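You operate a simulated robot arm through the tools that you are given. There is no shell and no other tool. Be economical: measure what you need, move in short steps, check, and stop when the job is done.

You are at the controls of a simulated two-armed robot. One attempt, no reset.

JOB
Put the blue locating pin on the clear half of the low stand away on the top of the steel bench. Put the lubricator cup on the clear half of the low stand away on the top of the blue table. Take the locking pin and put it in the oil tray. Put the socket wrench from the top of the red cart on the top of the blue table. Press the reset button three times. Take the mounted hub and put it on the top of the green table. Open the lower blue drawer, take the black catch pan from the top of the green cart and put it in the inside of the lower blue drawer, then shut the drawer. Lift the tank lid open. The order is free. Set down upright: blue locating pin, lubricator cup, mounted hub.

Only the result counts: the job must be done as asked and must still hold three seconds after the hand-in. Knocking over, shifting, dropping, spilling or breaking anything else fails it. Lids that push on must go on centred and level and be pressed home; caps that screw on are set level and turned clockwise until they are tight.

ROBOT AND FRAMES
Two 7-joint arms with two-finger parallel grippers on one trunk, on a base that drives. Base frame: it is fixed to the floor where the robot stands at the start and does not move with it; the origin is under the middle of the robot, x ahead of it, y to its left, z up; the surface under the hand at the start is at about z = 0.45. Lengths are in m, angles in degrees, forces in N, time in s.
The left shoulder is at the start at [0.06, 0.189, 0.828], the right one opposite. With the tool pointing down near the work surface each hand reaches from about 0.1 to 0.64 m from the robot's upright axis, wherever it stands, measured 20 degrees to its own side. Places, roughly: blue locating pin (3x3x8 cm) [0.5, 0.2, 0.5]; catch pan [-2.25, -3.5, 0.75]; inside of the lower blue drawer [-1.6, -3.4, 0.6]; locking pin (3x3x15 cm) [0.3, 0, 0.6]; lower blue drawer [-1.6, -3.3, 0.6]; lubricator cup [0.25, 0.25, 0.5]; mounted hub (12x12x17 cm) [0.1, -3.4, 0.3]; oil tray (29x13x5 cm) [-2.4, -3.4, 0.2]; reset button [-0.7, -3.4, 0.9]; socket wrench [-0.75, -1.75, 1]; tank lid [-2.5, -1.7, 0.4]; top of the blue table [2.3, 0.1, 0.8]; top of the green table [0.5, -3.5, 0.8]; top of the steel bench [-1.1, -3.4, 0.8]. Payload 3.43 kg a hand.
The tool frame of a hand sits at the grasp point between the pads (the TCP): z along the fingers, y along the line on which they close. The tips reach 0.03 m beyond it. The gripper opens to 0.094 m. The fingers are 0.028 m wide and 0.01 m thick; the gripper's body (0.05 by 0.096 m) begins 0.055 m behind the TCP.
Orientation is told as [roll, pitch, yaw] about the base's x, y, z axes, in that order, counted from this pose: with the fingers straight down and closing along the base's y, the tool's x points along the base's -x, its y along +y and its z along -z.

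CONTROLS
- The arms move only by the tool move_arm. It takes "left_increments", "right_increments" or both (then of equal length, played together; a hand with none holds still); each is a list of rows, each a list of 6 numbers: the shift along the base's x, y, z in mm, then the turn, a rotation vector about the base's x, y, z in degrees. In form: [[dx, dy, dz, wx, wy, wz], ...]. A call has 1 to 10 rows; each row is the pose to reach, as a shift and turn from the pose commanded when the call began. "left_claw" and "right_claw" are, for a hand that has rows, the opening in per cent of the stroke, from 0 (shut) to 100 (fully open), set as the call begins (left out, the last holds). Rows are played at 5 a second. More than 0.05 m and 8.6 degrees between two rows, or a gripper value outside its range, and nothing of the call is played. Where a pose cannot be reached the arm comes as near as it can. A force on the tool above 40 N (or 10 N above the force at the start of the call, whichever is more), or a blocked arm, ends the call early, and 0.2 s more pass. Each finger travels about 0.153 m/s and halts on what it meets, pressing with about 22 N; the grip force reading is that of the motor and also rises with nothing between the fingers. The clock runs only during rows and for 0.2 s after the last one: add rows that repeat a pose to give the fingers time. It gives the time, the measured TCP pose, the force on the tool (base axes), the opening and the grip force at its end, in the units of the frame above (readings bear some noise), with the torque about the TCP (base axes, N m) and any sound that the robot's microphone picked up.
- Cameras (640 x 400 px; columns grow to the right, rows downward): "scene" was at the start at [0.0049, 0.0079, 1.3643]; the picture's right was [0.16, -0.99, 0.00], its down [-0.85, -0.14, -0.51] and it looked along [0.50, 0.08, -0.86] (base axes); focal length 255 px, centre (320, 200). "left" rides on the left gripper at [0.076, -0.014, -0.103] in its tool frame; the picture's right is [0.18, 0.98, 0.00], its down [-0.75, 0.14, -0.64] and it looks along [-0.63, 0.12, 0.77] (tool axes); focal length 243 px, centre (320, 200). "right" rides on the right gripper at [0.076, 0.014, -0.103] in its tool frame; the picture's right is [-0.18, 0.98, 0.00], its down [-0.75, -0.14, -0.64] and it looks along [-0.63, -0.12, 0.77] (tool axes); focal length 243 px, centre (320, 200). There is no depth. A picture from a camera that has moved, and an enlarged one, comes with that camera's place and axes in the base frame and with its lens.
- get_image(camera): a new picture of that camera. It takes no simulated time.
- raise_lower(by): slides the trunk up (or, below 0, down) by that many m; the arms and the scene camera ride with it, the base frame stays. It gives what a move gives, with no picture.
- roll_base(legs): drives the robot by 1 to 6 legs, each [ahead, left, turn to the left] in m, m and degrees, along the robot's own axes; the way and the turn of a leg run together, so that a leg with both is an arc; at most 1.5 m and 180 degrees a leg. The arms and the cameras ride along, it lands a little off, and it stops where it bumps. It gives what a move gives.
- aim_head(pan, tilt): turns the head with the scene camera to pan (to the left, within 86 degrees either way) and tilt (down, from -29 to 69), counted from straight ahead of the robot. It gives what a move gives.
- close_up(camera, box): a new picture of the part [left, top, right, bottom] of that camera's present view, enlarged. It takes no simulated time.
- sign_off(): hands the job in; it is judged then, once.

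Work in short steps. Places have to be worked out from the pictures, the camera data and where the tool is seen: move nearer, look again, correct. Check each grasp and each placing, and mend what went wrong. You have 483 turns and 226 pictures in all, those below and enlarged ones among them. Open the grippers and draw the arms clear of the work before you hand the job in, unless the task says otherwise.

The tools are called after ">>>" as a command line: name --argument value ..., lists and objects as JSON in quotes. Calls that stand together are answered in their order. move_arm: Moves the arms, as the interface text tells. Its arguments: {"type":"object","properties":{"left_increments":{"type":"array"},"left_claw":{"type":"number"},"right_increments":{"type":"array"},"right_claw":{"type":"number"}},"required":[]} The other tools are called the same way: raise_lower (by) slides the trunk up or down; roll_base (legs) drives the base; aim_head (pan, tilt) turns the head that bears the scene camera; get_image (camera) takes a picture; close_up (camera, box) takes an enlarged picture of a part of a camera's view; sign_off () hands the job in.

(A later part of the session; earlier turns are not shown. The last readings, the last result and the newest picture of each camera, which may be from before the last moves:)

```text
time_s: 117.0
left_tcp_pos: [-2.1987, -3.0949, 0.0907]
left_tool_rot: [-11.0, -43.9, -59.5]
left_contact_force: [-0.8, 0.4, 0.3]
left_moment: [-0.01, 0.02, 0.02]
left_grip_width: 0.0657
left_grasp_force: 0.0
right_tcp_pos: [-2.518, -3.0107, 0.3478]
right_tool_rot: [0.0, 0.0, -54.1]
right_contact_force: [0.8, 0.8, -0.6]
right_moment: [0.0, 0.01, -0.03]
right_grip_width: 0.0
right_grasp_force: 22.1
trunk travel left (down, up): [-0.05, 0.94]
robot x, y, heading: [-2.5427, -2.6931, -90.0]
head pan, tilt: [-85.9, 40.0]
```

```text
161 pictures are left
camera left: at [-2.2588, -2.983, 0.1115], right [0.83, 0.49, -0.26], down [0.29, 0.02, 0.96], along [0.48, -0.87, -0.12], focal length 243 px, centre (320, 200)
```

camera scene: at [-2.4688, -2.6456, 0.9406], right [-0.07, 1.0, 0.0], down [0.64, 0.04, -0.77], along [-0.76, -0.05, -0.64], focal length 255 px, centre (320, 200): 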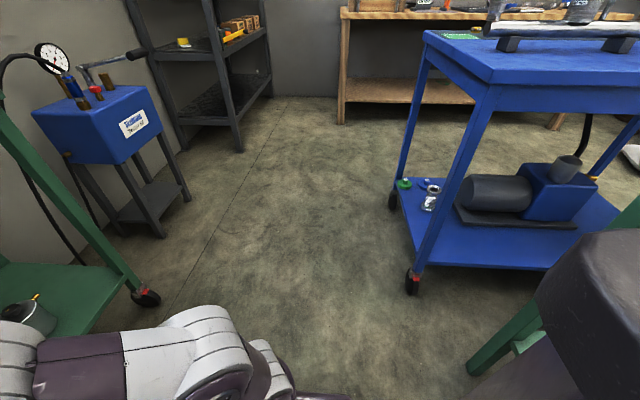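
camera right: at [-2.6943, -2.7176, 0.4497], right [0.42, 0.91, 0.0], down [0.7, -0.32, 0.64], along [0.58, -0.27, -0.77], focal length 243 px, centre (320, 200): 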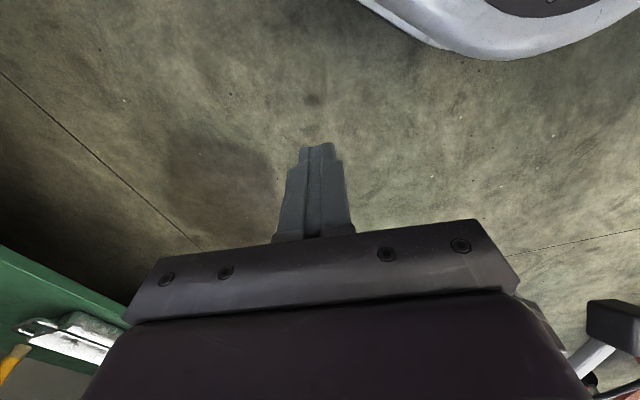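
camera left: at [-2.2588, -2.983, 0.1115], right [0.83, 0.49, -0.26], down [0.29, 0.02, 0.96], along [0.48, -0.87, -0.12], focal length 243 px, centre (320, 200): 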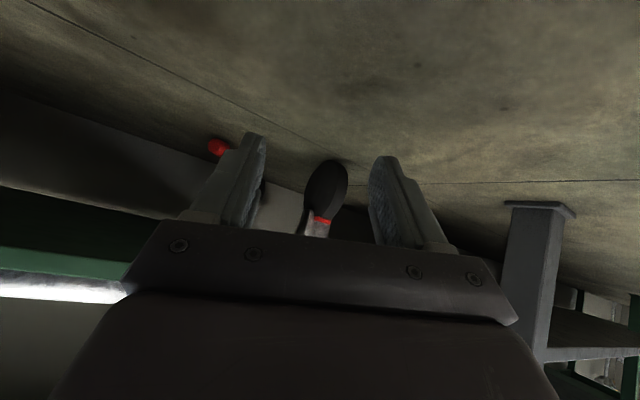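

Reposition the base: a bit right and 0.15 m ahead, then extend the hand in under the shelf.

>>> roll_base --legs '[[0.15, -0.05, 0]]'

>>> move_arm --left_increments '[[0, 0, -20, 0, 0, 0], [0, 0, -40, -3, -1, 0], [0, 0, -50, -6, -3, 0], [0, -20, -55, -6, -3, 0]]'

>>> get_image --camera "left"

```text
time_s: 118.4
left_tcp_pos: [-2.2508, -3.2404, 0.0906]
left_tool_rot: [-11.0, -43.8, -59.9]
left_contact_force: [0.4, -0.5, -0.2]
left_moment: [-0.02, -0.01, -0.01]
left_grip_width: 0.0657
left_grasp_force: 0.0
right_tcp_pos: [-2.5703, -3.1531, 0.3475]
right_tool_rot: [0.1, 0.0, -54.3]
right_contact_force: [0.2, 0.1, -0.5]
right_moment: [0.0, 0.02, 0.01]
right_grip_width: 0.0
right_grasp_force: 21.9
trunk travel left (down, up): [-0.05, 0.94]
robot x, y, heading: [-2.5905, -2.8377, -90.5]
head pan, tilt: [-85.9, 40.0]
```

```text
time_s: 119.4
left_tcp_pos: [-2.2507, -3.2435, 0.0531]
left_tool_rot: [-12.3, -48.4, -59.2]
left_contact_force: [0.1, -0.6, -0.5]
left_moment: [0.02, 0.01, -0.01]
left_grip_width: 0.0659
left_grasp_force: 0.0
left hand out of reach, approached as far as the arm can: row 3, 4
right_tcp_pos: [-2.5711, -3.1531, 0.3485]
right_tool_rot: [0.0, 0.0, -54.4]
right_contact_force: [-0.3, 0.4, -0.2]
right_moment: [-0.02, 0.02, 0.01]
right_grip_width: 0.0002
right_grasp_force: 22.0
trunk travel left (down, up): [-0.05, 0.94]
robot x, y, heading: [-2.593, -2.8431, -90.2]
head pan, tilt: [-85.9, 40.0]
```

```text
160 pictures are left
camera left: at [-2.3098, -3.1293, 0.0642], right [0.84, 0.46, -0.28], down [0.26, 0.09, 0.96], along [0.47, -0.88, -0.05], focal length 243 px, centre (320, 200)
```

left: 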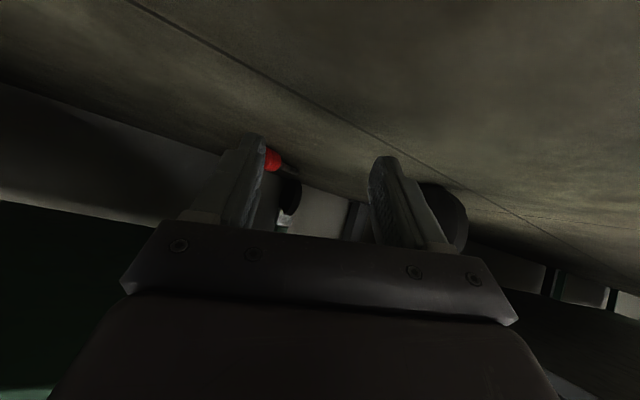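

Lower the trunk the last 5 cm, level the closing direction (roll about the pointing axis), and look again.

>>> raise_lower --by -0.045

>>> move_arm --left_increments '[[0, -10, 25, 4, -7, 0], [0, -20, 25, 8, -14, 0], [0, -40, 20, 8, -14, 0], [0, -60, 15, 8, -14, 0]]'

>>> get_image --camera "left"

```text
time_s: 119.9
left_tcp_pos: [-2.2496, -3.2417, 0.0344]
left_tool_rot: [-12.2, -48.6, -59.1]
left_contact_force: [-5.9, 11.6, 27.0]
left_moment: [0.38, -0.78, 0.39]
left_grip_width: 0.0629
left_grasp_force: 0.1
right_tcp_pos: [-2.5711, -3.1526, 0.3269]
right_tool_rot: [0.1, 0.0, -54.3]
right_contact_force: [-0.2, 0.2, -0.7]
right_moment: [-0.01, 0.0, -0.01]
right_grip_width: 0.0
right_grasp_force: 21.7
trunk travel left (down, up): [-0.029, 0.961]
robot x, y, heading: [-2.5981, -2.838, -90.3]
head pan, tilt: [-85.9, 40.0]
stopped: the force on the tool passed its limit at 104 N (the readings are from after the stop); the commanded pose is now the measured one
```

```text
time_s: 120.9
left_tcp_pos: [-2.1876, -3.3208, 0.0411]
left_tool_rot: [1.5, -45.8, -70.8]
left_contact_force: [-0.1, -0.4, 0.9]
left_moment: [0.03, 0.03, -0.02]
left_grip_width: 0.0658
left_grasp_force: 0.1
left hand out of reach, approached as far as the arm can: row 1, 2, 3, 4
right_tcp_pos: [-2.5703, -3.1524, 0.3263]
right_tool_rot: [-0.2, 0.2, -54.1]
right_contact_force: [0.1, -0.1, 0.7]
right_moment: [-0.02, 0.01, 0.01]
right_grip_width: 0.0001
right_grasp_force: 22.3
trunk travel left (down, up): [-0.029, 0.961]
robot x, y, heading: [-2.591, -2.8383, -90.3]
head pan, tilt: [-85.9, 40.0]
```

```text
159 pictures are left
camera left: at [-2.2453, -3.2074, 0.0574], right [0.88, 0.46, -0.11], down [0.14, -0.02, 0.99], along [0.46, -0.89, -0.08], focal length 243 px, centre (320, 200)
```

left: 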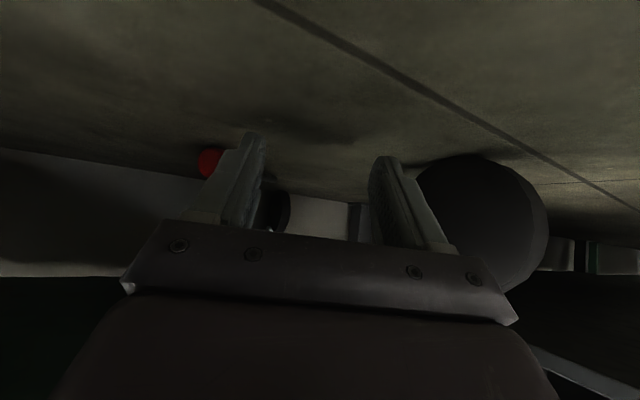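

Cap end is at about (-2.237,-3.455). Sidestep the base right 6 cm so the cap lines up with the fingers, then extend.

>>> roll_base --legs '[[0, -0.057, 0]]'

>>> move_arm --left_increments '[[0, -25, 0, 0, 0, 0], [0, -50, 0, 0, 0, 0], [0, -70, 0, 0, 0, 0]]'

>>> get_image --camera "left"

```text
time_s: 121.9
left_tcp_pos: [-2.2441, -3.3205, 0.0416]
left_tool_rot: [1.5, -45.8, -70.6]
left_contact_force: [0.8, 0.4, -0.5]
left_moment: [-0.02, 0.0, -0.03]
left_grip_width: 0.0657
left_grasp_force: 0.0
right_tcp_pos: [-2.6265, -3.1521, 0.3265]
right_tool_rot: [-0.1, 0.0, -54.2]
right_contact_force: [-0.3, 0.1, 0.7]
right_moment: [-0.02, 0.01, -0.01]
right_grip_width: 0.0
right_grasp_force: 22.7
trunk travel left (down, up): [-0.029, 0.961]
robot x, y, heading: [-2.6478, -2.839, -90.3]
head pan, tilt: [-85.9, 40.0]
```

```text
time_s: 122.7
left_tcp_pos: [-2.2418, -3.3917, 0.0421]
left_tool_rot: [1.1, -45.7, -70.6]
left_contact_force: [-0.5, 0.7, 0.7]
left_moment: [0.01, 0.01, -0.01]
left_grip_width: 0.0659
left_grasp_force: 0.0
right_tcp_pos: [-2.6278, -3.1516, 0.3267]
right_tool_rot: [-0.1, 0.1, -54.2]
right_contact_force: [-0.2, 0.4, -0.8]
right_moment: [0.01, 0.01, -0.03]
right_grip_width: 0.0
right_grasp_force: 22.2
trunk travel left (down, up): [-0.029, 0.961]
robot x, y, heading: [-2.6478, -2.8406, -90.4]
head pan, tilt: [-85.9, 40.0]
```

```text
158 pictures are left
camera left: at [-2.3, -3.2771, 0.0584], right [0.88, 0.46, -0.12], down [0.14, -0.02, 0.99], along [0.45, -0.89, -0.08], focal length 243 px, centre (320, 200)
```

left: 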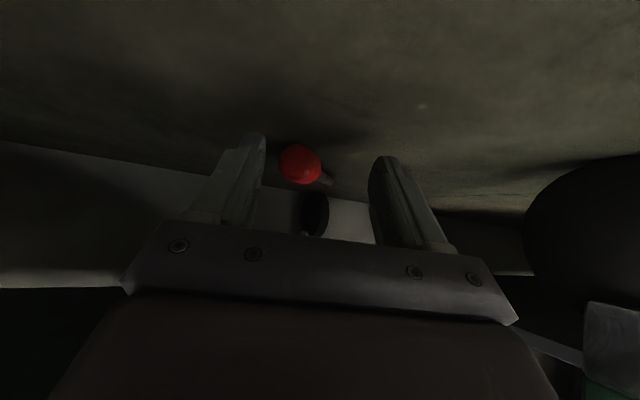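

Cap is between the fingers. Advance another ~4 cm and slightly lower.

>>> move_arm --left_increments '[[-2, -15, -4, 0, 0, 0], [4, -32, -7, 0, 0, 0], [8, -46, -7, 0, 0, 0], [8, -46, -7, 0, 0, 0]]'

>>> close_up --camera "left" --box '[180, 90, 460, 260]'

```text
time_s: 123.3
left_tcp_pos: [-2.2401, -3.4138, 0.0326]
left_tool_rot: [0.9, -45.2, -70.4]
left_contact_force: [-6.2, 13.9, 19.7]
left_moment: [0.0, 0.74, -0.59]
left_grip_width: 0.0661
left_grasp_force: 0.7
right_tcp_pos: [-2.6259, -3.1508, 0.3276]
right_tool_rot: [0.0, 0.1, -54.0]
right_contact_force: [0.1, 0.3, 0.2]
right_moment: [0.03, -0.01, 0.02]
right_grip_width: 0.0
right_grasp_force: 21.3
trunk travel left (down, up): [-0.029, 0.961]
robot x, y, heading: [-2.6516, -2.8397, -90.1]
head pan, tilt: [-85.9, 40.0]
stopped in row 3 (left hand): the force on the tool passed its limit at 122 N (the readings are from after the stop); the commanded pose is now the measured one
```

```text
2.29 times, centred on (320, 175) of left
camera zoom: at [-2.2981, -3.3009, 0.0488], right [0.88, 0.46, -0.12], down [0.15, -0.03, 0.99], along [0.45, -0.89, -0.09], focal length 555 px, centre (320, 257)
```

zoom: 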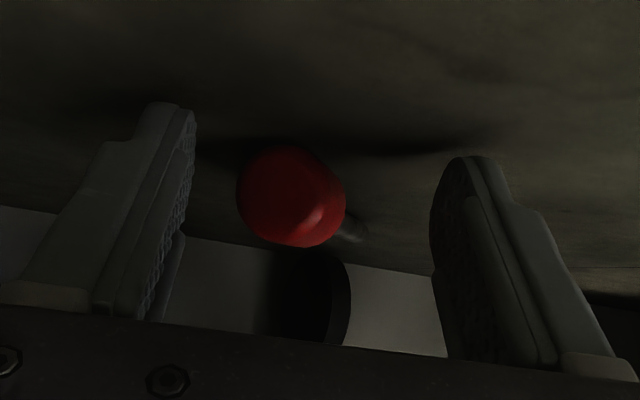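

That was floor contact. Rise 7 mm and advance further before closing.

>>> move_arm --left_increments '[[-3, 0, 8, 0, 0, 0], [-3, -10, 8, 0, 0, 0], [0, -22, 8, 0, 0, 0], [3, -30, 8, 0, 0, 0]]'

>>> move_arm --left_increments '[[0, 0, 0, 0, 0, 0], [0, 0, 0, 0, 0, 0], [0, 0, 0, 0, 0, 0]]' --left_claw 0

>>> get_image --camera "left"

```text
time_s: 123.9
left_tcp_pos: [-2.2427, -3.4111, 0.0325]
left_tool_rot: [0.3, -44.4, -69.7]
left_contact_force: [-1.7, 2.5, 16.5]
left_moment: [-0.27, 0.49, -0.16]
left_grip_width: 0.0657
left_grasp_force: 0.1
right_tcp_pos: [-2.6262, -3.1489, 0.3283]
right_tool_rot: [-0.1, 0.1, -53.8]
right_contact_force: [-0.1, -0.8, -1.1]
right_moment: [-0.01, -0.02, -0.02]
right_grip_width: 0.0
right_grasp_force: 22.1
trunk travel left (down, up): [-0.029, 0.961]
robot x, y, heading: [-2.6475, -2.8407, -89.9]
head pan, tilt: [-85.9, 40.0]
stopped in row 3 (left hand): the force on the tool passed its limit at 48 N (the readings are from after the stop); the commanded pose is now the measured one
```

```text
time_s: 124.3
left_tcp_pos: [-2.2492, -3.4127, 0.0311]
left_tool_rot: [0.2, -44.6, -70.2]
left_contact_force: [-4.8, -7.8, 8.9]
left_moment: [0.87, -0.08, 0.43]
left_grip_width: 0.0001
left_grasp_force: 17.0
right_tcp_pos: [-2.6271, -3.1486, 0.3274]
right_tool_rot: [-0.1, -0.1, -54.0]
right_contact_force: [-0.6, 0.2, -0.4]
right_moment: [-0.05, 0.02, 0.03]
right_grip_width: 0.0
right_grasp_force: 21.6
trunk travel left (down, up): [-0.029, 0.961]
robot x, y, heading: [-2.6499, -2.8402, -90.2]
head pan, tilt: [-85.9, 40.0]
stopped in row 1 (left hand): the force on the tool passed its limit at 107 N (the readings are from after the stop); the commanded pose is now the measured one
```

```text
156 pictures are left
camera left: at [-2.3057, -3.2988, 0.05], right [0.88, 0.46, -0.13], down [0.16, -0.03, 0.99], along [0.45, -0.89, -0.1], focal length 243 px, centre (320, 200)
```

left: 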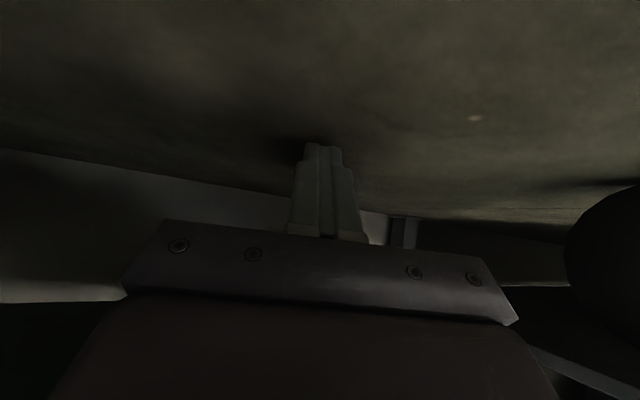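

The hand was wedged between floor and shelf, and the cap slipped away. Back out a bit and look again.

>>> move_arm --left_increments '[[-5, 20, 0, 0, 0, 0], [-10, 45, 2, 0, 0, 0], [-15, 75, 5, 0, 0, 0], [-20, 110, 10, 0, 0, 0]]' --left_claw 70

>>> get_image --camera "left"

```text
time_s: 125.3
left_tcp_pos: [-2.2577, -3.3001, 0.0367]
left_tool_rot: [-0.3, -44.3, -69.9]
left_contact_force: [0.1, 0.5, -0.3]
left_moment: [0.03, -0.01, 0.01]
left_grip_width: 0.0659
left_grasp_force: 0.1
left hand out of reach, approached as far as the arm can: row 3, 4
right_tcp_pos: [-2.6254, -3.1496, 0.3255]
right_tool_rot: [-0.1, 0.3, -53.8]
right_contact_force: [0.9, -0.8, -0.9]
right_moment: [-0.01, -0.01, -0.02]
right_grip_width: 0.0
right_grasp_force: 22.1
trunk travel left (down, up): [-0.029, 0.961]
robot x, y, heading: [-2.6507, -2.8373, -89.8]
head pan, tilt: [-85.9, 40.0]
```

```text
155 pictures are left
camera left: at [-2.3154, -3.1851, 0.0573], right [0.88, 0.46, -0.13], down [0.17, -0.04, 0.99], along [0.45, -0.89, -0.11], focal length 243 px, centre (320, 200)
```

left: 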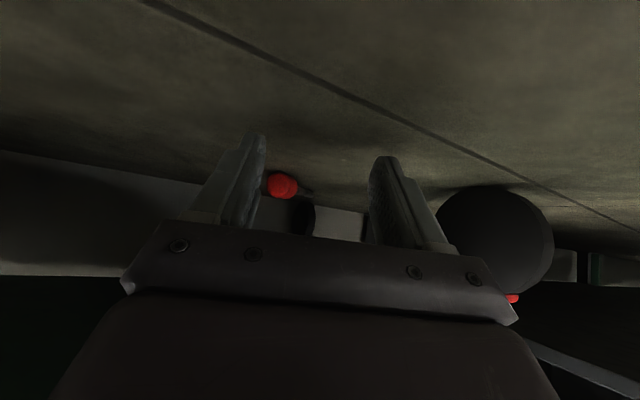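

The cap is now near (-2.22,-3.465). The hand must come in flatter (about 30° below horizontal); tilt it 15° more here outside the shelf.

>>> move_arm --left_increments '[[0, 10, 5, -7, -2.5, 0], [0, 10, 5, -14, -5, 0], [0, 10, 0, -14, -5, 0]]'

>>> get_image --camera "left"

```text
time_s: 126.1
left_tcp_pos: [-2.2491, -3.3107, 0.0357]
left_tool_rot: [-3.4, -59.0, -66.7]
left_contact_force: [-0.6, -0.2, 0.3]
left_moment: [-0.02, 0.0, 0.0]
left_grip_width: 0.0657
left_grasp_force: 0.1
left hand out of reach, approached as far as the arm can: row 1, 2, 3
right_tcp_pos: [-2.6262, -3.1486, 0.3263]
right_tool_rot: [0.0, 0.2, -53.9]
right_contact_force: [0.5, -0.4, -0.3]
right_moment: [0.01, 0.01, 0.0]
right_grip_width: 0.0002
right_grasp_force: 21.6
trunk travel left (down, up): [-0.029, 0.961]
robot x, y, heading: [-2.6462, -2.839, -89.8]
head pan, tilt: [-85.9, 40.0]
```

```text
154 pictures are left
camera left: at [-2.3069, -3.1966, 0.0229], right [0.88, 0.43, -0.19], down [0.1, 0.21, 0.97], along [0.46, -0.88, 0.14], focal length 243 px, centre (320, 200)
```

left: 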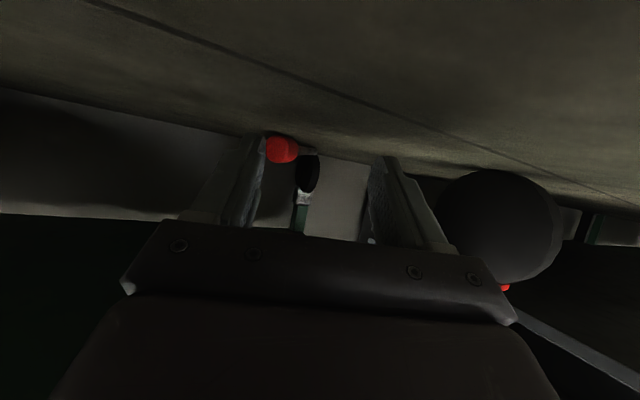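

Now tilt is ~59° and free. Advance under the shelf toward the cap.

>>> move_arm --left_increments '[[0, -30, 2, 2, -4, 0], [0, -60, 2, 3, -7, 0], [2, -85, 2, 3, -7, 0], [4, -105, 1, 3, -7, 0]]'

>>> get_image --camera "left"

```text
time_s: 127.1
left_tcp_pos: [-2.2078, -3.4148, 0.0434]
left_tool_rot: [5.0, -57.8, -75.3]
left_contact_force: [-0.7, 1.0, -0.1]
left_moment: [-0.04, 0.01, 0.01]
left_grip_width: 0.066
left_grasp_force: 0.2
left hand out of reach, approached as far as the arm can: row 1, 2, 3, 4
right_tcp_pos: [-2.6229, -3.1493, 0.3257]
right_tool_rot: [-0.2, 0.1, -54.0]
right_contact_force: [-0.5, 0.3, 0.2]
right_moment: [0.01, -0.01, 0.03]
right_grip_width: 0.0
right_grasp_force: 21.6
trunk travel left (down, up): [-0.029, 0.961]
robot x, y, heading: [-2.6508, -2.8367, -89.9]
head pan, tilt: [-85.9, 40.0]
```

```text
153 pictures are left
camera left: at [-2.2628, -3.2983, 0.0321], right [0.9, 0.41, -0.11], down [0.04, 0.17, 0.99], along [0.43, -0.89, 0.13], focal length 243 px, centre (320, 200)
```

left: 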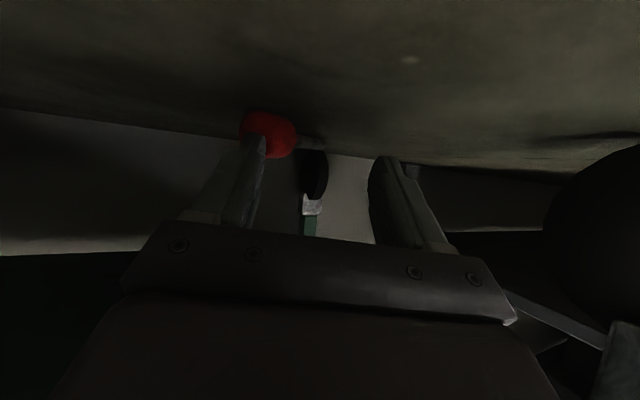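

The hand is ~3.5 cm too far +x. Back out a little, sidestep the base right 4 cm, then advance again.

>>> move_arm --left_increments '[[0, 35, 0, 0, 0, 0]]'

>>> roll_base --legs '[[0, -0.042, 0]]'

>>> move_arm --left_increments '[[0, -20, -4, 0, 0, 0], [0, -40, -7, 0, 0, 0], [0, -50, -7, 0, 0, 0]]'

>>> get_image --camera "left"

```text
time_s: 127.5
left_tcp_pos: [-2.207, -3.3787, 0.0433]
left_tool_rot: [5.1, -57.8, -75.2]
left_contact_force: [0.2, -0.2, 0.9]
left_moment: [-0.02, 0.0, -0.02]
left_grip_width: 0.066
left_grasp_force: 0.0
right_tcp_pos: [-2.6265, -3.1502, 0.3251]
right_tool_rot: [-0.1, 0.3, -53.9]
right_contact_force: [-0.5, 0.8, -0.3]
right_moment: [0.02, 0.04, -0.01]
right_grip_width: 0.0002
right_grasp_force: 21.7
trunk travel left (down, up): [-0.029, 0.961]
robot x, y, heading: [-2.65, -2.8376, -89.9]
head pan, tilt: [-85.9, 40.0]
```

```text
time_s: 128.3
left_tcp_pos: [-2.2491, -3.379, 0.0432]
left_tool_rot: [5.1, -57.8, -75.2]
left_contact_force: [0.4, 0.0, -0.3]
left_moment: [-0.04, -0.05, -0.05]
left_grip_width: 0.066
left_grasp_force: 0.0
right_tcp_pos: [-2.6665, -3.1512, 0.3264]
right_tool_rot: [-0.1, 0.2, -53.9]
right_contact_force: [-1.0, -0.4, 0.0]
right_moment: [0.01, 0.0, -0.02]
right_grip_width: 0.0002
right_grasp_force: 21.9
trunk travel left (down, up): [-0.029, 0.961]
robot x, y, heading: [-2.6888, -2.8388, -89.7]
head pan, tilt: [-85.9, 40.0]
```

```text
time_s: 129.2
left_tcp_pos: [-2.2491, -3.4296, 0.0377]
left_tool_rot: [5.0, -57.8, -75.2]
left_contact_force: [-0.3, 0.2, -0.3]
left_moment: [0.0, 0.0, -0.01]
left_grip_width: 0.0657
left_grasp_force: 0.1
right_tcp_pos: [-2.6667, -3.1487, 0.3262]
right_tool_rot: [-0.1, 0.2, -53.8]
right_contact_force: [-0.7, 1.2, 0.2]
right_moment: [0.04, -0.02, 0.02]
right_grip_width: 0.0
right_grasp_force: 21.8
trunk travel left (down, up): [-0.029, 0.961]
robot x, y, heading: [-2.6895, -2.8426, -89.9]
head pan, tilt: [-85.9, 40.0]
```

```text
152 pictures are left
camera left: at [-2.3026, -3.3124, 0.0256], right [0.9, 0.41, -0.11], down [0.04, 0.17, 0.99], along [0.43, -0.9, 0.13], focal length 243 px, centre (320, 200)
```

left: 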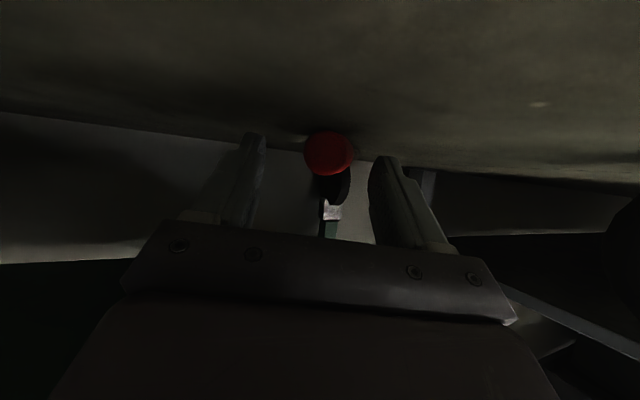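

Cap is centred and aligned. Advance 2.5 cm more and close.

>>> move_arm --left_increments '[[3, -12, -2, 0, 0, 0], [6, -26, -4, 0, 0, 0], [6, -26, -4, 0, 0, 0]]'

>>> move_arm --left_increments '[[0, 0, 0, 0, 0, 0], [0, 0, 0, 0, 0, 0], [0, 0, 0, 0, 0, 0]]' --left_claw 0

>>> get_image --camera "left"

```text
time_s: 129.9
left_tcp_pos: [-2.2427, -3.4534, 0.0334]
left_tool_rot: [5.1, -57.8, -75.4]
left_contact_force: [-0.8, 0.2, 0.3]
left_moment: [0.0, 0.02, 0.02]
left_grip_width: 0.0658
left_grasp_force: 0.1
right_tcp_pos: [-2.6665, -3.1497, 0.3256]
right_tool_rot: [-0.1, 0.2, -53.9]
right_contact_force: [-0.5, 0.5, 0.5]
right_moment: [-0.01, 0.03, 0.02]
right_grip_width: 0.0
right_grasp_force: 22.1
trunk travel left (down, up): [-0.029, 0.961]
robot x, y, heading: [-2.6907, -2.8375, -89.7]
head pan, tilt: [-85.9, 40.0]
```

```text
time_s: 130.8
left_tcp_pos: [-2.2425, -3.4539, 0.033]
left_tool_rot: [5.2, -57.8, -75.4]
left_contact_force: [1.2, -1.0, 0.3]
left_moment: [-0.12, -0.08, 0.04]
left_grip_width: 0.0278
left_grasp_force: 22.2
right_tcp_pos: [-2.6659, -3.1506, 0.3261]
right_tool_rot: [-0.2, 0.0, -53.8]
right_contact_force: [0.4, -0.5, -1.0]
right_moment: [-0.02, -0.03, -0.01]
right_grip_width: 0.0001
right_grasp_force: 21.8
trunk travel left (down, up): [-0.029, 0.961]
robot x, y, heading: [-2.6917, -2.8355, -89.8]
head pan, tilt: [-85.9, 40.0]
```

```text
151 pictures are left
camera left: at [-2.2975, -3.3379, 0.0214], right [0.9, 0.42, -0.11], down [0.04, 0.17, 0.99], along [0.43, -0.89, 0.13], focal length 243 px, centre (320, 200)
```

left: 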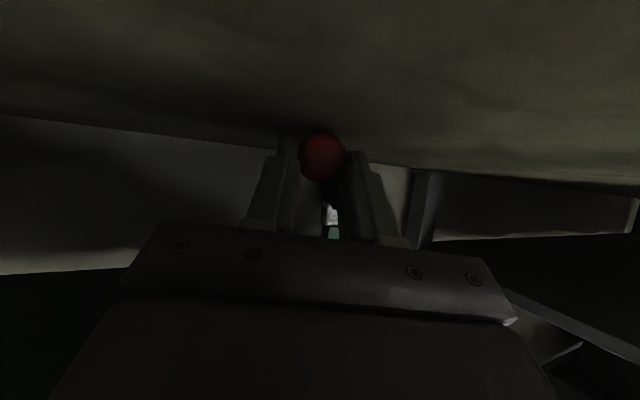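

Gripped (28 mm). Back the base out 0.3 m to draw the pin from under the shelf.

>>> roll_base --legs '[[-0.16, 0, 0], [0, 0.1, 0]]'

>>> get_image --camera "left"

```text
time_s: 132.9
left_tcp_pos: [-2.1432, -3.2955, 0.0327]
left_tool_rot: [5.1, -57.8, -75.4]
left_contact_force: [0.1, 0.8, 1.9]
left_moment: [-0.11, -0.03, -0.02]
left_grip_width: 0.0278
left_grasp_force: 22.6
right_tcp_pos: [-2.5664, -2.9911, 0.3263]
right_tool_rot: [0.0, 0.0, -53.9]
right_contact_force: [-0.4, -0.4, 0.8]
right_moment: [-0.01, 0.0, 0.0]
right_grip_width: 0.0
right_grasp_force: 21.9
trunk travel left (down, up): [-0.029, 0.961]
robot x, y, heading: [-2.5931, -2.6807, -90.1]
head pan, tilt: [-85.9, 40.0]
```

```text
150 pictures are left
camera left: at [-2.1969, -3.1794, 0.0214], right [0.9, 0.41, -0.11], down [0.04, 0.17, 0.99], along [0.43, -0.89, 0.13], focal length 243 px, centre (320, 200)
```

left: 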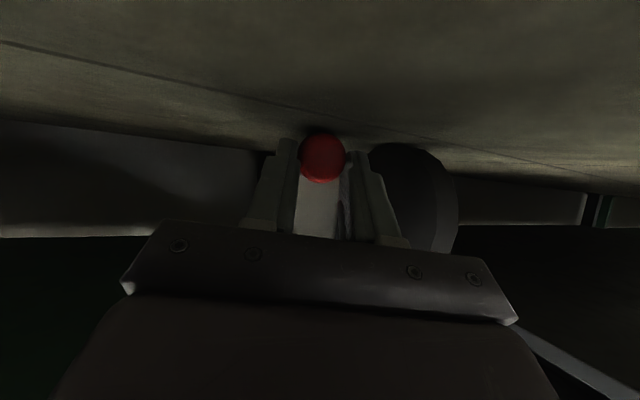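

Still held. Pull back further with base and arm.

>>> roll_base --legs '[[-0.1, 0, 0]]'

>>> move_arm --left_increments '[[0, 30, 0, 0, 0, 0], [0, 60, 0, 0, 0, 0], [0, 90, 5, 0, 0, 0], [0, 120, 10, 0, 0, 0]]'

>>> get_image --camera "left"

```text
time_s: 134.1
left_tcp_pos: [-2.1442, -3.1962, 0.0326]
left_tool_rot: [5.3, -57.8, -75.4]
left_contact_force: [0.0, -1.1, 0.8]
left_moment: [-0.03, 0.01, -0.01]
left_grip_width: 0.0283
left_grasp_force: 22.0
right_tcp_pos: [-2.566, -2.8924, 0.3262]
right_tool_rot: [-0.1, 0.2, -54.1]
right_contact_force: [0.0, 0.4, 0.0]
right_moment: [-0.02, -0.04, 0.0]
right_grip_width: 0.0
right_grasp_force: 21.7
trunk travel left (down, up): [-0.029, 0.961]
robot x, y, heading: [-2.5905, -2.5806, -89.9]
head pan, tilt: [-85.9, 40.0]
```

```text
time_s: 135.1
left_tcp_pos: [-2.1438, -3.0756, 0.0437]
left_tool_rot: [5.2, -57.8, -75.3]
left_contact_force: [-0.1, 0.5, -0.9]
left_moment: [0.05, 0.01, 0.02]
left_grip_width: 0.028
left_grasp_force: 21.8
right_tcp_pos: [-2.5652, -2.8913, 0.3272]
right_tool_rot: [-0.1, 0.1, -53.9]
right_contact_force: [0.2, -0.1, 0.6]
right_moment: [-0.03, 0.02, 0.03]
right_grip_width: 0.0001
right_grasp_force: 22.1
trunk travel left (down, up): [-0.029, 0.961]
robot x, y, heading: [-2.5906, -2.5779, -90.2]
head pan, tilt: [-85.9, 40.0]
```

```text
149 pictures are left
camera left: at [-2.1975, -2.9598, 0.032], right [0.9, 0.41, -0.11], down [0.04, 0.17, 0.99], along [0.43, -0.9, 0.13], focal length 243 px, centre (320, 200)
```

left: 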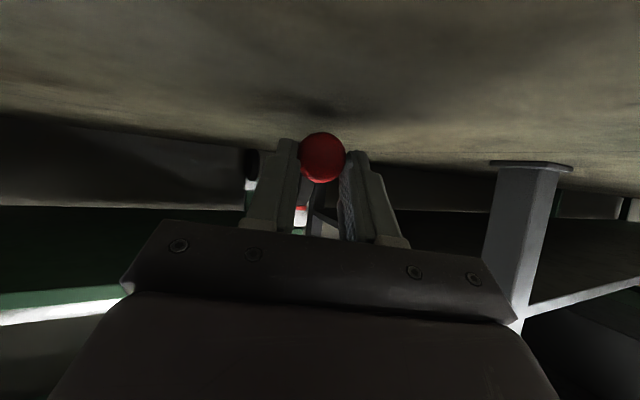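

Pin is out. Sidestep right 0.3 m into the open, lay it on the floor, release and withdraw.

>>> roll_base --legs '[[0, -0.28, 0]]'

>>> move_arm --left_increments '[[0, 0, -10, 0, 0, 0], [0, 0, -10, 0, 0, 0]]'

>>> move_arm --left_increments '[[0, 0, 0, 0, 0, 0], [0, 0, 0, 0, 0, 0], [-10, 35, 2, 0, 0, 0], [-20, 75, 10, 0, 0, 0], [-25, 95, 45, 0, 0, 0], [-25, 100, 90, 4, 0, 0], [-25, 100, 130, 10, 0, 0]]' --left_claw 60

>>> get_image --camera "left"

```text
time_s: 137.0
left_tcp_pos: [-2.417, -3.0752, 0.0421]
left_tool_rot: [5.1, -57.8, -75.2]
left_contact_force: [0.2, -0.2, -0.8]
left_moment: [0.07, -0.01, 0.01]
left_grip_width: 0.0278
left_grasp_force: 22.0
right_tcp_pos: [-2.8411, -2.8909, 0.3264]
right_tool_rot: [-0.1, 0.3, -53.8]
right_contact_force: [0.2, 1.3, -0.8]
right_moment: [-0.02, -0.03, 0.01]
right_grip_width: 0.0002
right_grasp_force: 22.3
trunk travel left (down, up): [-0.029, 0.961]
robot x, y, heading: [-2.8663, -2.5841, -90.0]
head pan, tilt: [-85.9, 40.0]
```

```text
time_s: 137.6
left_tcp_pos: [-2.4179, -3.0759, 0.0329]
left_tool_rot: [5.2, -57.8, -75.3]
left_contact_force: [-0.4, -0.4, -0.6]
left_moment: [0.03, 0.0, -0.02]
left_grip_width: 0.0279
left_grasp_force: 21.5
right_tcp_pos: [-2.8432, -2.8915, 0.327]
right_tool_rot: [-0.1, 0.2, -53.8]
right_contact_force: [0.7, 0.3, -0.2]
right_moment: [0.01, -0.02, 0.03]
right_grip_width: 0.0
right_grasp_force: 21.8
trunk travel left (down, up): [-0.029, 0.961]
robot x, y, heading: [-2.8682, -2.5775, -89.8]
head pan, tilt: [-85.9, 40.0]
```

```text
time_s: 139.2
left_tcp_pos: [-2.422, -2.982, 0.176]
left_tool_rot: [7.2, -47.6, -77.4]
left_contact_force: [-0.4, 0.1, -0.2]
left_moment: [-0.04, 0.0, 0.04]
left_grip_width: 0.0562
left_grasp_force: 0.1
left hand out of reach, approached as far as the arm can: row 4, 5, 6, 7
right_tcp_pos: [-2.8417, -2.892, 0.3258]
right_tool_rot: [-0.1, 0.2, -53.9]
right_contact_force: [-0.2, 0.2, 0.5]
right_moment: [0.0, 0.02, -0.02]
right_grip_width: 0.0
right_grasp_force: 22.0
trunk travel left (down, up): [-0.029, 0.961]
robot x, y, heading: [-2.8666, -2.5762, -90.0]
head pan, tilt: [-85.9, 40.0]
```

```text
148 pictures are left
camera left: at [-2.4757, -2.8652, 0.1863], right [0.91, 0.42, -0.05], down [0.07, -0.01, 1.0], along [0.42, -0.91, -0.04], focal length 243 px, centre (320, 200)
```

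left: 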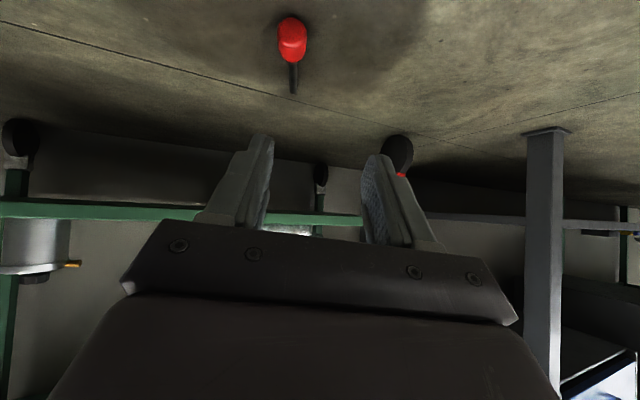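

The pin lies in the open at cap (-2.41,-3.10), tip (-2.37,-3.217). Bring the left arm to neutral, align the right hand's yaw, then sidestep left so the right hand can pick it crosswise at the shaft.

>>> move_arm --left_increments '[[0, 0, 40, 8, 2, 0], [0, 0, 80, 16, 4, 0], [0, 10, 110, 24, 6, 0], [0, 20, 140, 32, 8, 0], [0, 30, 160, 40, 9.5, 0], [0, 40, 180, 45.8, 10.6, 0]]' --right_increments '[[0, 0, 0, 0, 0, -6], [0, 0, 0, 0, 0, -12], [0, 0, 0, 0, 0, -17.7], [0, 0, 0, 0, 0, -17.7], [0, 0, 0, 0, 0, -17.7], [0, 0, 0, 0, 0, -17.7]]' --right_claw 70

>>> roll_base --legs '[[0, 0.55, 0], [0.05, 0, 0]]'

>>> get_image --camera "right"

```text
time_s: 140.6
left_tcp_pos: [-2.5156, -2.929, 0.2903]
left_tool_rot: [8.4, -1.8, -77.7]
left_contact_force: [-0.8, 0.2, 0.1]
left_moment: [-0.06, -0.03, -0.02]
left_grip_width: 0.0563
left_grasp_force: 0.1
left hand out of reach, approached as far as the arm can: row 3, 4, 5, 6
right_tcp_pos: [-2.8423, -2.8905, 0.3275]
right_tool_rot: [0.0, 0.0, -71.5]
right_contact_force: [0.4, -0.1, -0.8]
right_moment: [-0.01, 0.0, 0.01]
right_grip_width: 0.0659
right_grasp_force: 0.0
trunk travel left (down, up): [-0.029, 0.961]
robot x, y, heading: [-2.8641, -2.5792, -89.8]
head pan, tilt: [-85.9, 40.0]
```

```text
time_s: 144.3
left_tcp_pos: [-1.9465, -2.9734, 0.2885]
left_tool_rot: [8.3, -1.9, -77.3]
left_contact_force: [-0.4, -0.6, 0.3]
left_moment: [0.02, 0.0, 0.0]
left_grip_width: 0.0562
left_grasp_force: 0.1
right_tcp_pos: [-2.275, -2.9376, 0.3266]
right_tool_rot: [-0.2, 0.2, -71.1]
right_contact_force: [-0.3, -0.3, 0.2]
right_moment: [0.01, -0.02, -0.04]
right_grip_width: 0.0658
right_grasp_force: 0.0
trunk travel left (down, up): [-0.029, 0.961]
robot x, y, heading: [-2.3018, -2.629, -89.6]
head pan, tilt: [-85.9, 40.0]
```

```text
147 pictures are left
camera right: at [-2.2854, -2.8615, 0.4284], right [0.99, 0.14, 0.0], down [0.11, -0.76, 0.64], along [0.09, -0.63, -0.77], focal length 243 px, centre (320, 200)
```

right: 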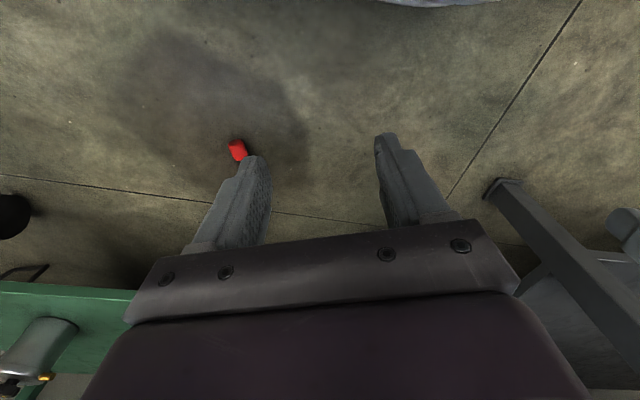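

Move the right hand above the shaft, next to the cap, at about (-2.396,-3.14).

>>> move_arm --right_increments '[[-20, -33, -20, 0, 0, 0], [-40, -66, -45, 0, 0, 0], [-60, -100, -70, 0, 0, 0], [-80, -134, -95, 0, 0, 0], [-100, -168, -120, 0, 0, 0], [-121, -201, -145, 0, 0, 0], [-121, -201, -177, 0, 0, 0], [-121, -201, -200, 0, 0, 0]]'

>>> get_image --camera "right"

```text
time_s: 146.1
left_tcp_pos: [-1.9461, -2.9735, 0.2901]
left_tool_rot: [8.3, -1.9, -77.3]
left_contact_force: [0.6, 0.3, 0.0]
left_moment: [0.01, -0.01, -0.02]
left_grip_width: 0.0566
left_grasp_force: 0.0
right_tcp_pos: [-2.3965, -3.1382, 0.127]
right_tool_rot: [-0.1, 0.2, -71.1]
right_contact_force: [-0.4, 0.3, 0.0]
right_moment: [0.02, 0.02, -0.01]
right_grip_width: 0.0657
right_grasp_force: 0.1
trunk travel left (down, up): [-0.029, 0.961]
robot x, y, heading: [-2.3041, -2.6288, -89.7]
head pan, tilt: [-85.9, 40.0]
```

```text
146 pictures are left
camera right: at [-2.4072, -3.0619, 0.2293], right [0.99, 0.14, 0.0], down [0.11, -0.76, 0.64], along [0.09, -0.63, -0.77], focal length 243 px, centre (320, 200)
```

right: 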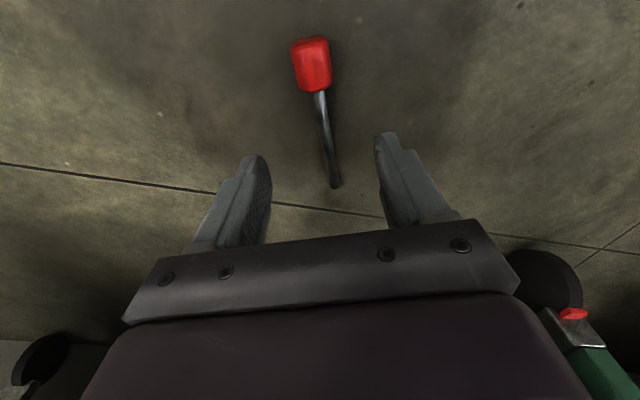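

Aligned well. Descend and close on the shaft.

>>> move_arm --right_increments '[[1, -2, -40, 0, 0, 0], [1, -2, -75, 0, 0, 0], [1, -2, -92, 0, 0, 0], [1, -2, -92, 0, 0, 0]]' --right_claw 50

>>> move_arm --right_increments '[[0, 0, 0, 0, 0, 0], [0, 0, 0, 0, 0, 0], [0, 0, 0, 0, 0, 0], [0, 0, 40, 0, 0, 0], [0, 0, 90, 0, 0, 0], [0, 0, 140, 0, 0, 0]]' --right_claw 0

>>> get_image --camera "right"

```text
time_s: 147.1
left_tcp_pos: [-1.9461, -2.9733, 0.2889]
left_tool_rot: [8.3, -1.9, -77.2]
left_contact_force: [-0.2, 1.2, -0.2]
left_moment: [-0.01, 0.01, -0.01]
left_grip_width: 0.0566
left_grasp_force: 0.1
right_tcp_pos: [-2.3939, -3.1411, 0.0353]
right_tool_rot: [-0.1, 0.1, -71.0]
right_contact_force: [-0.5, 0.6, -0.1]
right_moment: [0.02, -0.01, 0.04]
right_grip_width: 0.0471
right_grasp_force: 0.0
trunk travel left (down, up): [-0.029, 0.961]
robot x, y, heading: [-2.3046, -2.6254, -89.5]
head pan, tilt: [-85.9, 40.0]
```

```text
time_s: 148.5
left_tcp_pos: [-1.9469, -2.9743, 0.2889]
left_tool_rot: [8.4, -1.9, -77.3]
left_contact_force: [0.5, -0.1, -0.5]
left_moment: [0.0, 0.01, 0.04]
left_grip_width: 0.0565
left_grasp_force: 0.0
right_tcp_pos: [-2.3933, -3.1402, 0.1752]
right_tool_rot: [-0.1, 0.1, -71.1]
right_contact_force: [0.1, 0.0, -0.2]
right_moment: [-0.03, 0.01, -0.01]
right_grip_width: 0.0102
right_grasp_force: 22.1
trunk travel left (down, up): [-0.029, 0.961]
robot x, y, heading: [-2.3033, -2.6286, -89.5]
head pan, tilt: [-85.9, 40.0]
```

```text
145 pictures are left
camera right: at [-2.4043, -3.064, 0.2769], right [0.99, 0.14, 0.0], down [0.11, -0.76, 0.64], along [0.09, -0.63, -0.77], focal length 243 px, centre (320, 200)
```

right: 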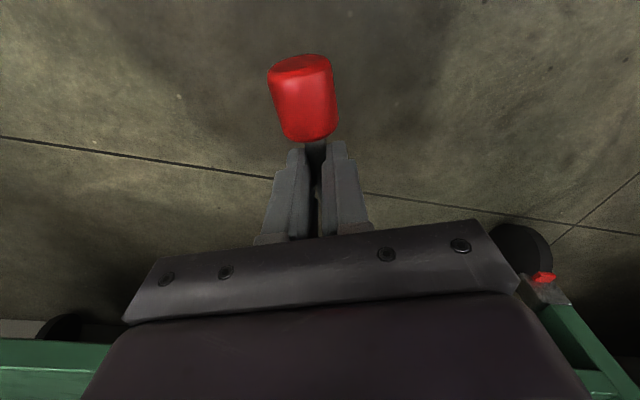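

Firm hold (10 mm shaft). Raise to z≈0.33, then reposition the base to face the tray diagonally.

>>> move_arm --right_increments '[[0, 30, 40, 0, 0, 6], [0, 60, 80, 0, 0, 12], [0, 80, 120, 0, 0, 17], [0, 80, 160, 0, 0, 17], [0, 80, 165, 0, 0, 17]]'

>>> roll_base --legs '[[0, -0.31, 0], [0, 0, 39.5], [0.12, -0.12, 0]]'

>>> aim_head --pan -10 --tilt 40

>>> get_image --camera "scene"

>>> get_image --camera "right"

```text
time_s: 149.7
left_tcp_pos: [-1.9476, -2.9736, 0.2896]
left_tool_rot: [8.3, -1.9, -77.2]
left_contact_force: [0.4, 0.1, 0.2]
left_moment: [0.01, -0.02, 0.01]
left_grip_width: 0.0567
left_grasp_force: 0.1
right_tcp_pos: [-2.3936, -3.0581, 0.338]
right_tool_rot: [-0.1, 0.2, -54.1]
right_contact_force: [-0.3, 0.3, -1.0]
right_moment: [-0.03, -0.03, 0.01]
right_grip_width: 0.0101
right_grasp_force: 21.5
trunk travel left (down, up): [-0.029, 0.961]
robot x, y, heading: [-2.3018, -2.6247, -89.5]
head pan, tilt: [-85.9, 40.0]
```

```text
time_s: 154.8
left_tcp_pos: [-2.1337, -2.8385, 0.2891]
left_tool_rot: [8.4, -1.9, -37.3]
left_contact_force: [0.0, -0.3, 0.2]
left_moment: [-0.04, 0.02, 0.0]
left_grip_width: 0.0564
left_grasp_force: 0.0
right_tcp_pos: [-2.421, -3.1912, 0.3383]
right_tool_rot: [-0.1, 0.2, -14.1]
right_contact_force: [0.1, 1.1, -0.1]
right_moment: [-0.01, -0.01, 0.01]
right_grip_width: 0.01
right_grasp_force: 22.4
trunk travel left (down, up): [-0.029, 0.961]
robot x, y, heading: [-2.6278, -2.7988, -49.5]
head pan, tilt: [-85.9, 40.0]
```

```text
time_s: 156.2
left_tcp_pos: [-2.134, -2.839, 0.2885]
left_tool_rot: [8.3, -1.8, -37.3]
left_contact_force: [0.6, -0.2, -0.2]
left_moment: [-0.01, 0.01, 0.02]
left_grip_width: 0.0564
left_grasp_force: 0.0
right_tcp_pos: [-2.4216, -3.1922, 0.3373]
right_tool_rot: [-0.1, 0.2, -14.2]
right_contact_force: [0.4, -0.1, -0.4]
right_moment: [-0.01, 0.0, -0.01]
right_grip_width: 0.01
right_grasp_force: 22.0
trunk travel left (down, up): [-0.029, 0.961]
robot x, y, heading: [-2.6308, -2.7985, -49.6]
head pan, tilt: [-10.0, 40.0]
```

```text
144 pictures are left
camera scene: at [-2.6249, -2.8302, 0.9194], right [-0.86, -0.51, 0.0], down [-0.33, 0.55, -0.77], along [0.39, -0.66, -0.64], focal length 255 px, centre (320, 200)
```

scene: 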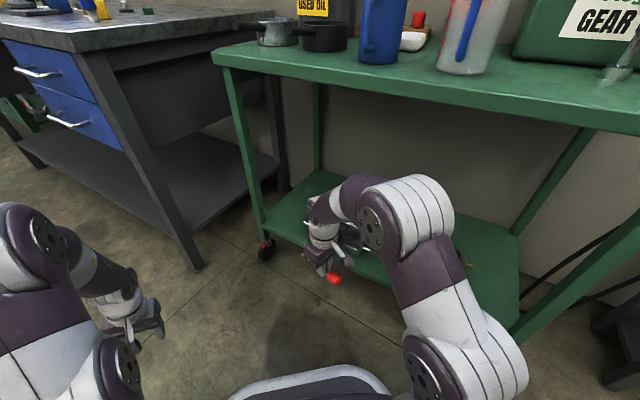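

```text
143 pictures are left
camera right: at [-2.4916, -3.159, 0.4399], right [0.42, 0.91, 0.0], down [0.7, -0.32, 0.64], along [0.58, -0.27, -0.77], focal length 243 px, centre (320, 200)
```

right: 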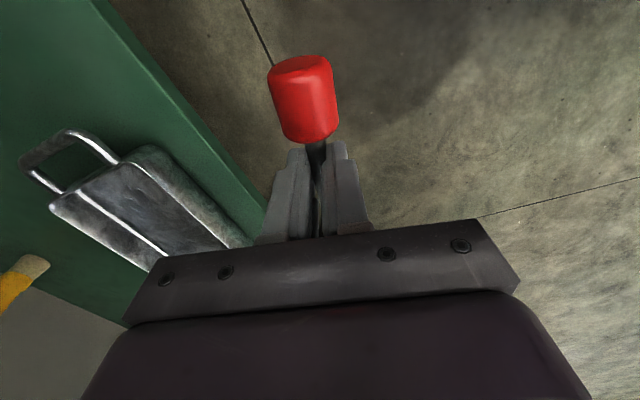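

The tray rim (−x end) is at x≈−2.46, y −3.364…−3.482. Drive ahead 0.09, then extend the hand over the tray at this height.

>>> roll_base --legs '[[0.09, 0, 0]]'

>>> move_arm --right_increments '[[-2, -40, 0, 0, 0, 0], [-5, -80, 0, 0, 0, 0], [-7, -120, 0, 0, 0, 0], [-9, -150, 0, 0, 0, 0]]'

>>> get_image --camera "right"

>>> get_image --camera "scene"

```text
time_s: 157.3
left_tcp_pos: [-2.0743, -2.9075, 0.2895]
left_tool_rot: [8.4, -1.8, -37.2]
left_contact_force: [1.3, 0.7, 0.4]
left_moment: [0.0, 0.0, 0.01]
left_grip_width: 0.0563
left_grasp_force: 0.0
right_tcp_pos: [-2.3636, -3.2604, 0.3389]
right_tool_rot: [-0.1, 0.3, -14.2]
right_contact_force: [-1.0, 0.8, 0.4]
right_moment: [-0.03, -0.02, 0.01]
right_grip_width: 0.0101
right_grasp_force: 21.9
trunk travel left (down, up): [-0.029, 0.961]
robot x, y, heading: [-2.5706, -2.8689, -49.6]
head pan, tilt: [-10.0, 40.0]
```

```text
time_s: 158.3
left_tcp_pos: [-2.0745, -2.9065, 0.2892]
left_tool_rot: [8.3, -1.9, -37.3]
left_contact_force: [-0.8, 1.3, -0.3]
left_moment: [0.0, 0.01, 0.02]
left_grip_width: 0.0563
left_grasp_force: 0.0
right_tcp_pos: [-2.3733, -3.4111, 0.3375]
right_tool_rot: [-0.1, 0.1, -14.2]
right_contact_force: [-0.1, 0.0, 0.3]
right_moment: [-0.01, -0.03, -0.03]
right_grip_width: 0.0102
right_grasp_force: 22.1
trunk travel left (down, up): [-0.029, 0.961]
robot x, y, heading: [-2.5745, -2.8663, -49.6]
head pan, tilt: [-10.0, 40.0]
```

```text
142 pictures are left
camera right: at [-2.4438, -3.3781, 0.4396], right [0.42, 0.91, 0.0], down [0.7, -0.32, 0.64], along [0.58, -0.27, -0.77], focal length 243 px, centre (320, 200)
```

right: 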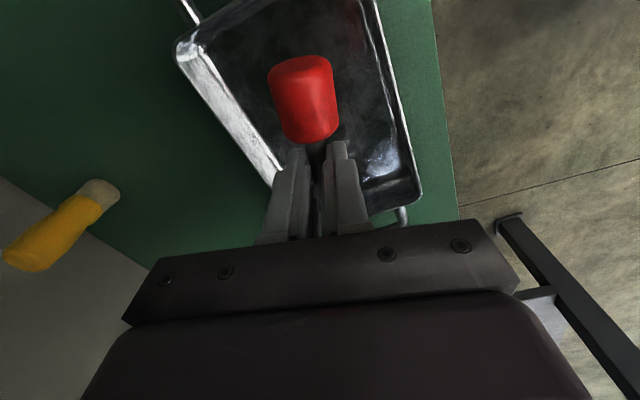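

```text
141 pictures are left
camera scene: at [-2.5664, -2.8985, 0.9194], right [-0.86, -0.51, 0.0], down [-0.33, 0.55, -0.77], along [0.39, -0.66, -0.64], focal length 255 px, centre (320, 200)
```

scene: 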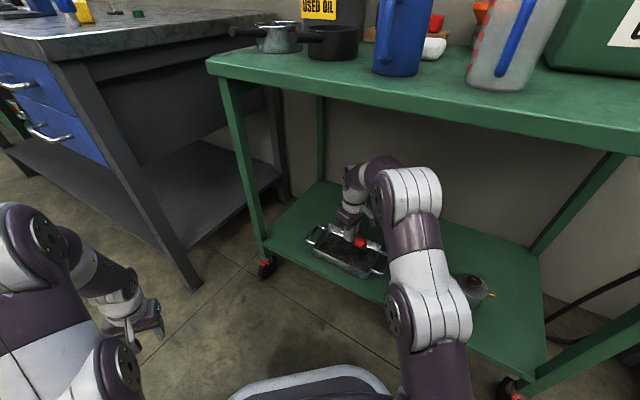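

Pin is centred over the tray. Lower it in and release.

>>> move_arm --right_increments '[[2, -2, -30, 0, 0, 0], [2, -2, -55, 0, 0, 0], [2, -2, -70, 0, 0, 0], [2, -2, -82, 0, 0, 0]]'

>>> get_image --camera "right"

```text
time_s: 159.3
left_tcp_pos: [-2.0744, -2.9061, 0.2897]
left_tool_rot: [8.3, -1.9, -37.3]
left_contact_force: [0.1, 0.1, -0.8]
left_moment: [0.01, -0.01, 0.03]
left_grip_width: 0.0565
left_grasp_force: 0.1
right_tcp_pos: [-2.3705, -3.4123, 0.2584]
right_tool_rot: [-0.3, -0.1, -14.2]
right_contact_force: [-2.6, 3.4, 13.7]
right_moment: [0.14, 0.25, -0.01]
right_grip_width: 0.0103
right_grasp_force: 21.7
trunk travel left (down, up): [-0.029, 0.961]
robot x, y, heading: [-2.5695, -2.8672, -49.4]
head pan, tilt: [-10.0, 40.0]
```

```text
140 pictures are left
camera right: at [-2.441, -3.379, 0.3598], right [0.42, 0.91, 0.0], down [0.7, -0.32, 0.64], along [0.58, -0.27, -0.77], focal length 243 px, centre (320, 200)
```

right: 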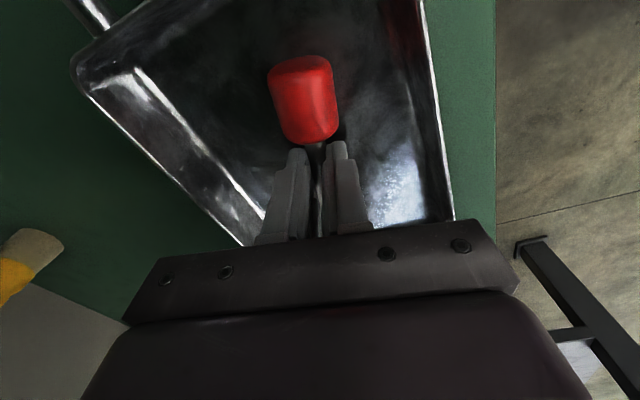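

Touching the tray floor. Open gently, then rise and withdraw.

>>> move_arm --right_increments '[[0, 0, 0, 0, 0, 0], [0, 0, 2, 0, 0, 0], [0, 0, 30, 0, 0, 0], [0, 0, 60, 0, 0, 0], [0, 0, 90, 0, 0, 0]]' --right_claw 28

>>> get_image --camera "right"

```text
time_s: 160.5
left_tcp_pos: [-2.0741, -2.9067, 0.2893]
left_tool_rot: [8.3, -2.0, -37.3]
left_contact_force: [0.2, 0.5, -0.4]
left_moment: [-0.01, 0.01, 0.01]
left_grip_width: 0.0563
left_grasp_force: 0.0
right_tcp_pos: [-2.3752, -3.4084, 0.3426]
right_tool_rot: [0.0, 0.3, -14.1]
right_contact_force: [0.1, -1.4, -0.2]
right_moment: [-0.01, 0.02, 0.01]
right_grip_width: 0.0265
right_grasp_force: 0.1
right hand out of reach, approached as far as the arm can: row 5
trunk travel left (down, up): [-0.029, 0.961]
robot x, y, heading: [-2.5701, -2.8726, -49.5]
head pan, tilt: [-10.0, 40.0]
```

```text
139 pictures are left
camera right: at [-2.4455, -3.3769, 0.4432], right [0.42, 0.91, 0.0], down [0.7, -0.32, 0.64], along [0.58, -0.27, -0.77], focal length 243 px, centre (320, 200)
```

right: 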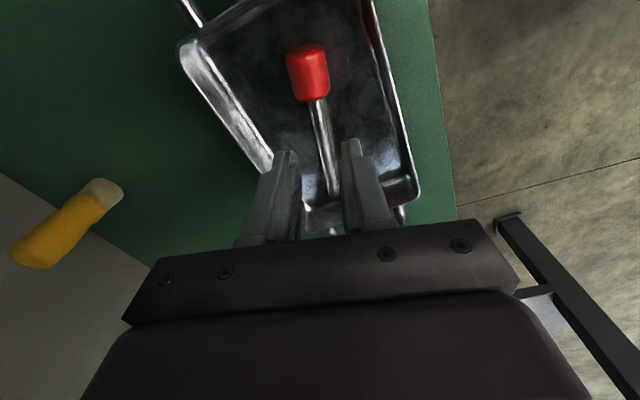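

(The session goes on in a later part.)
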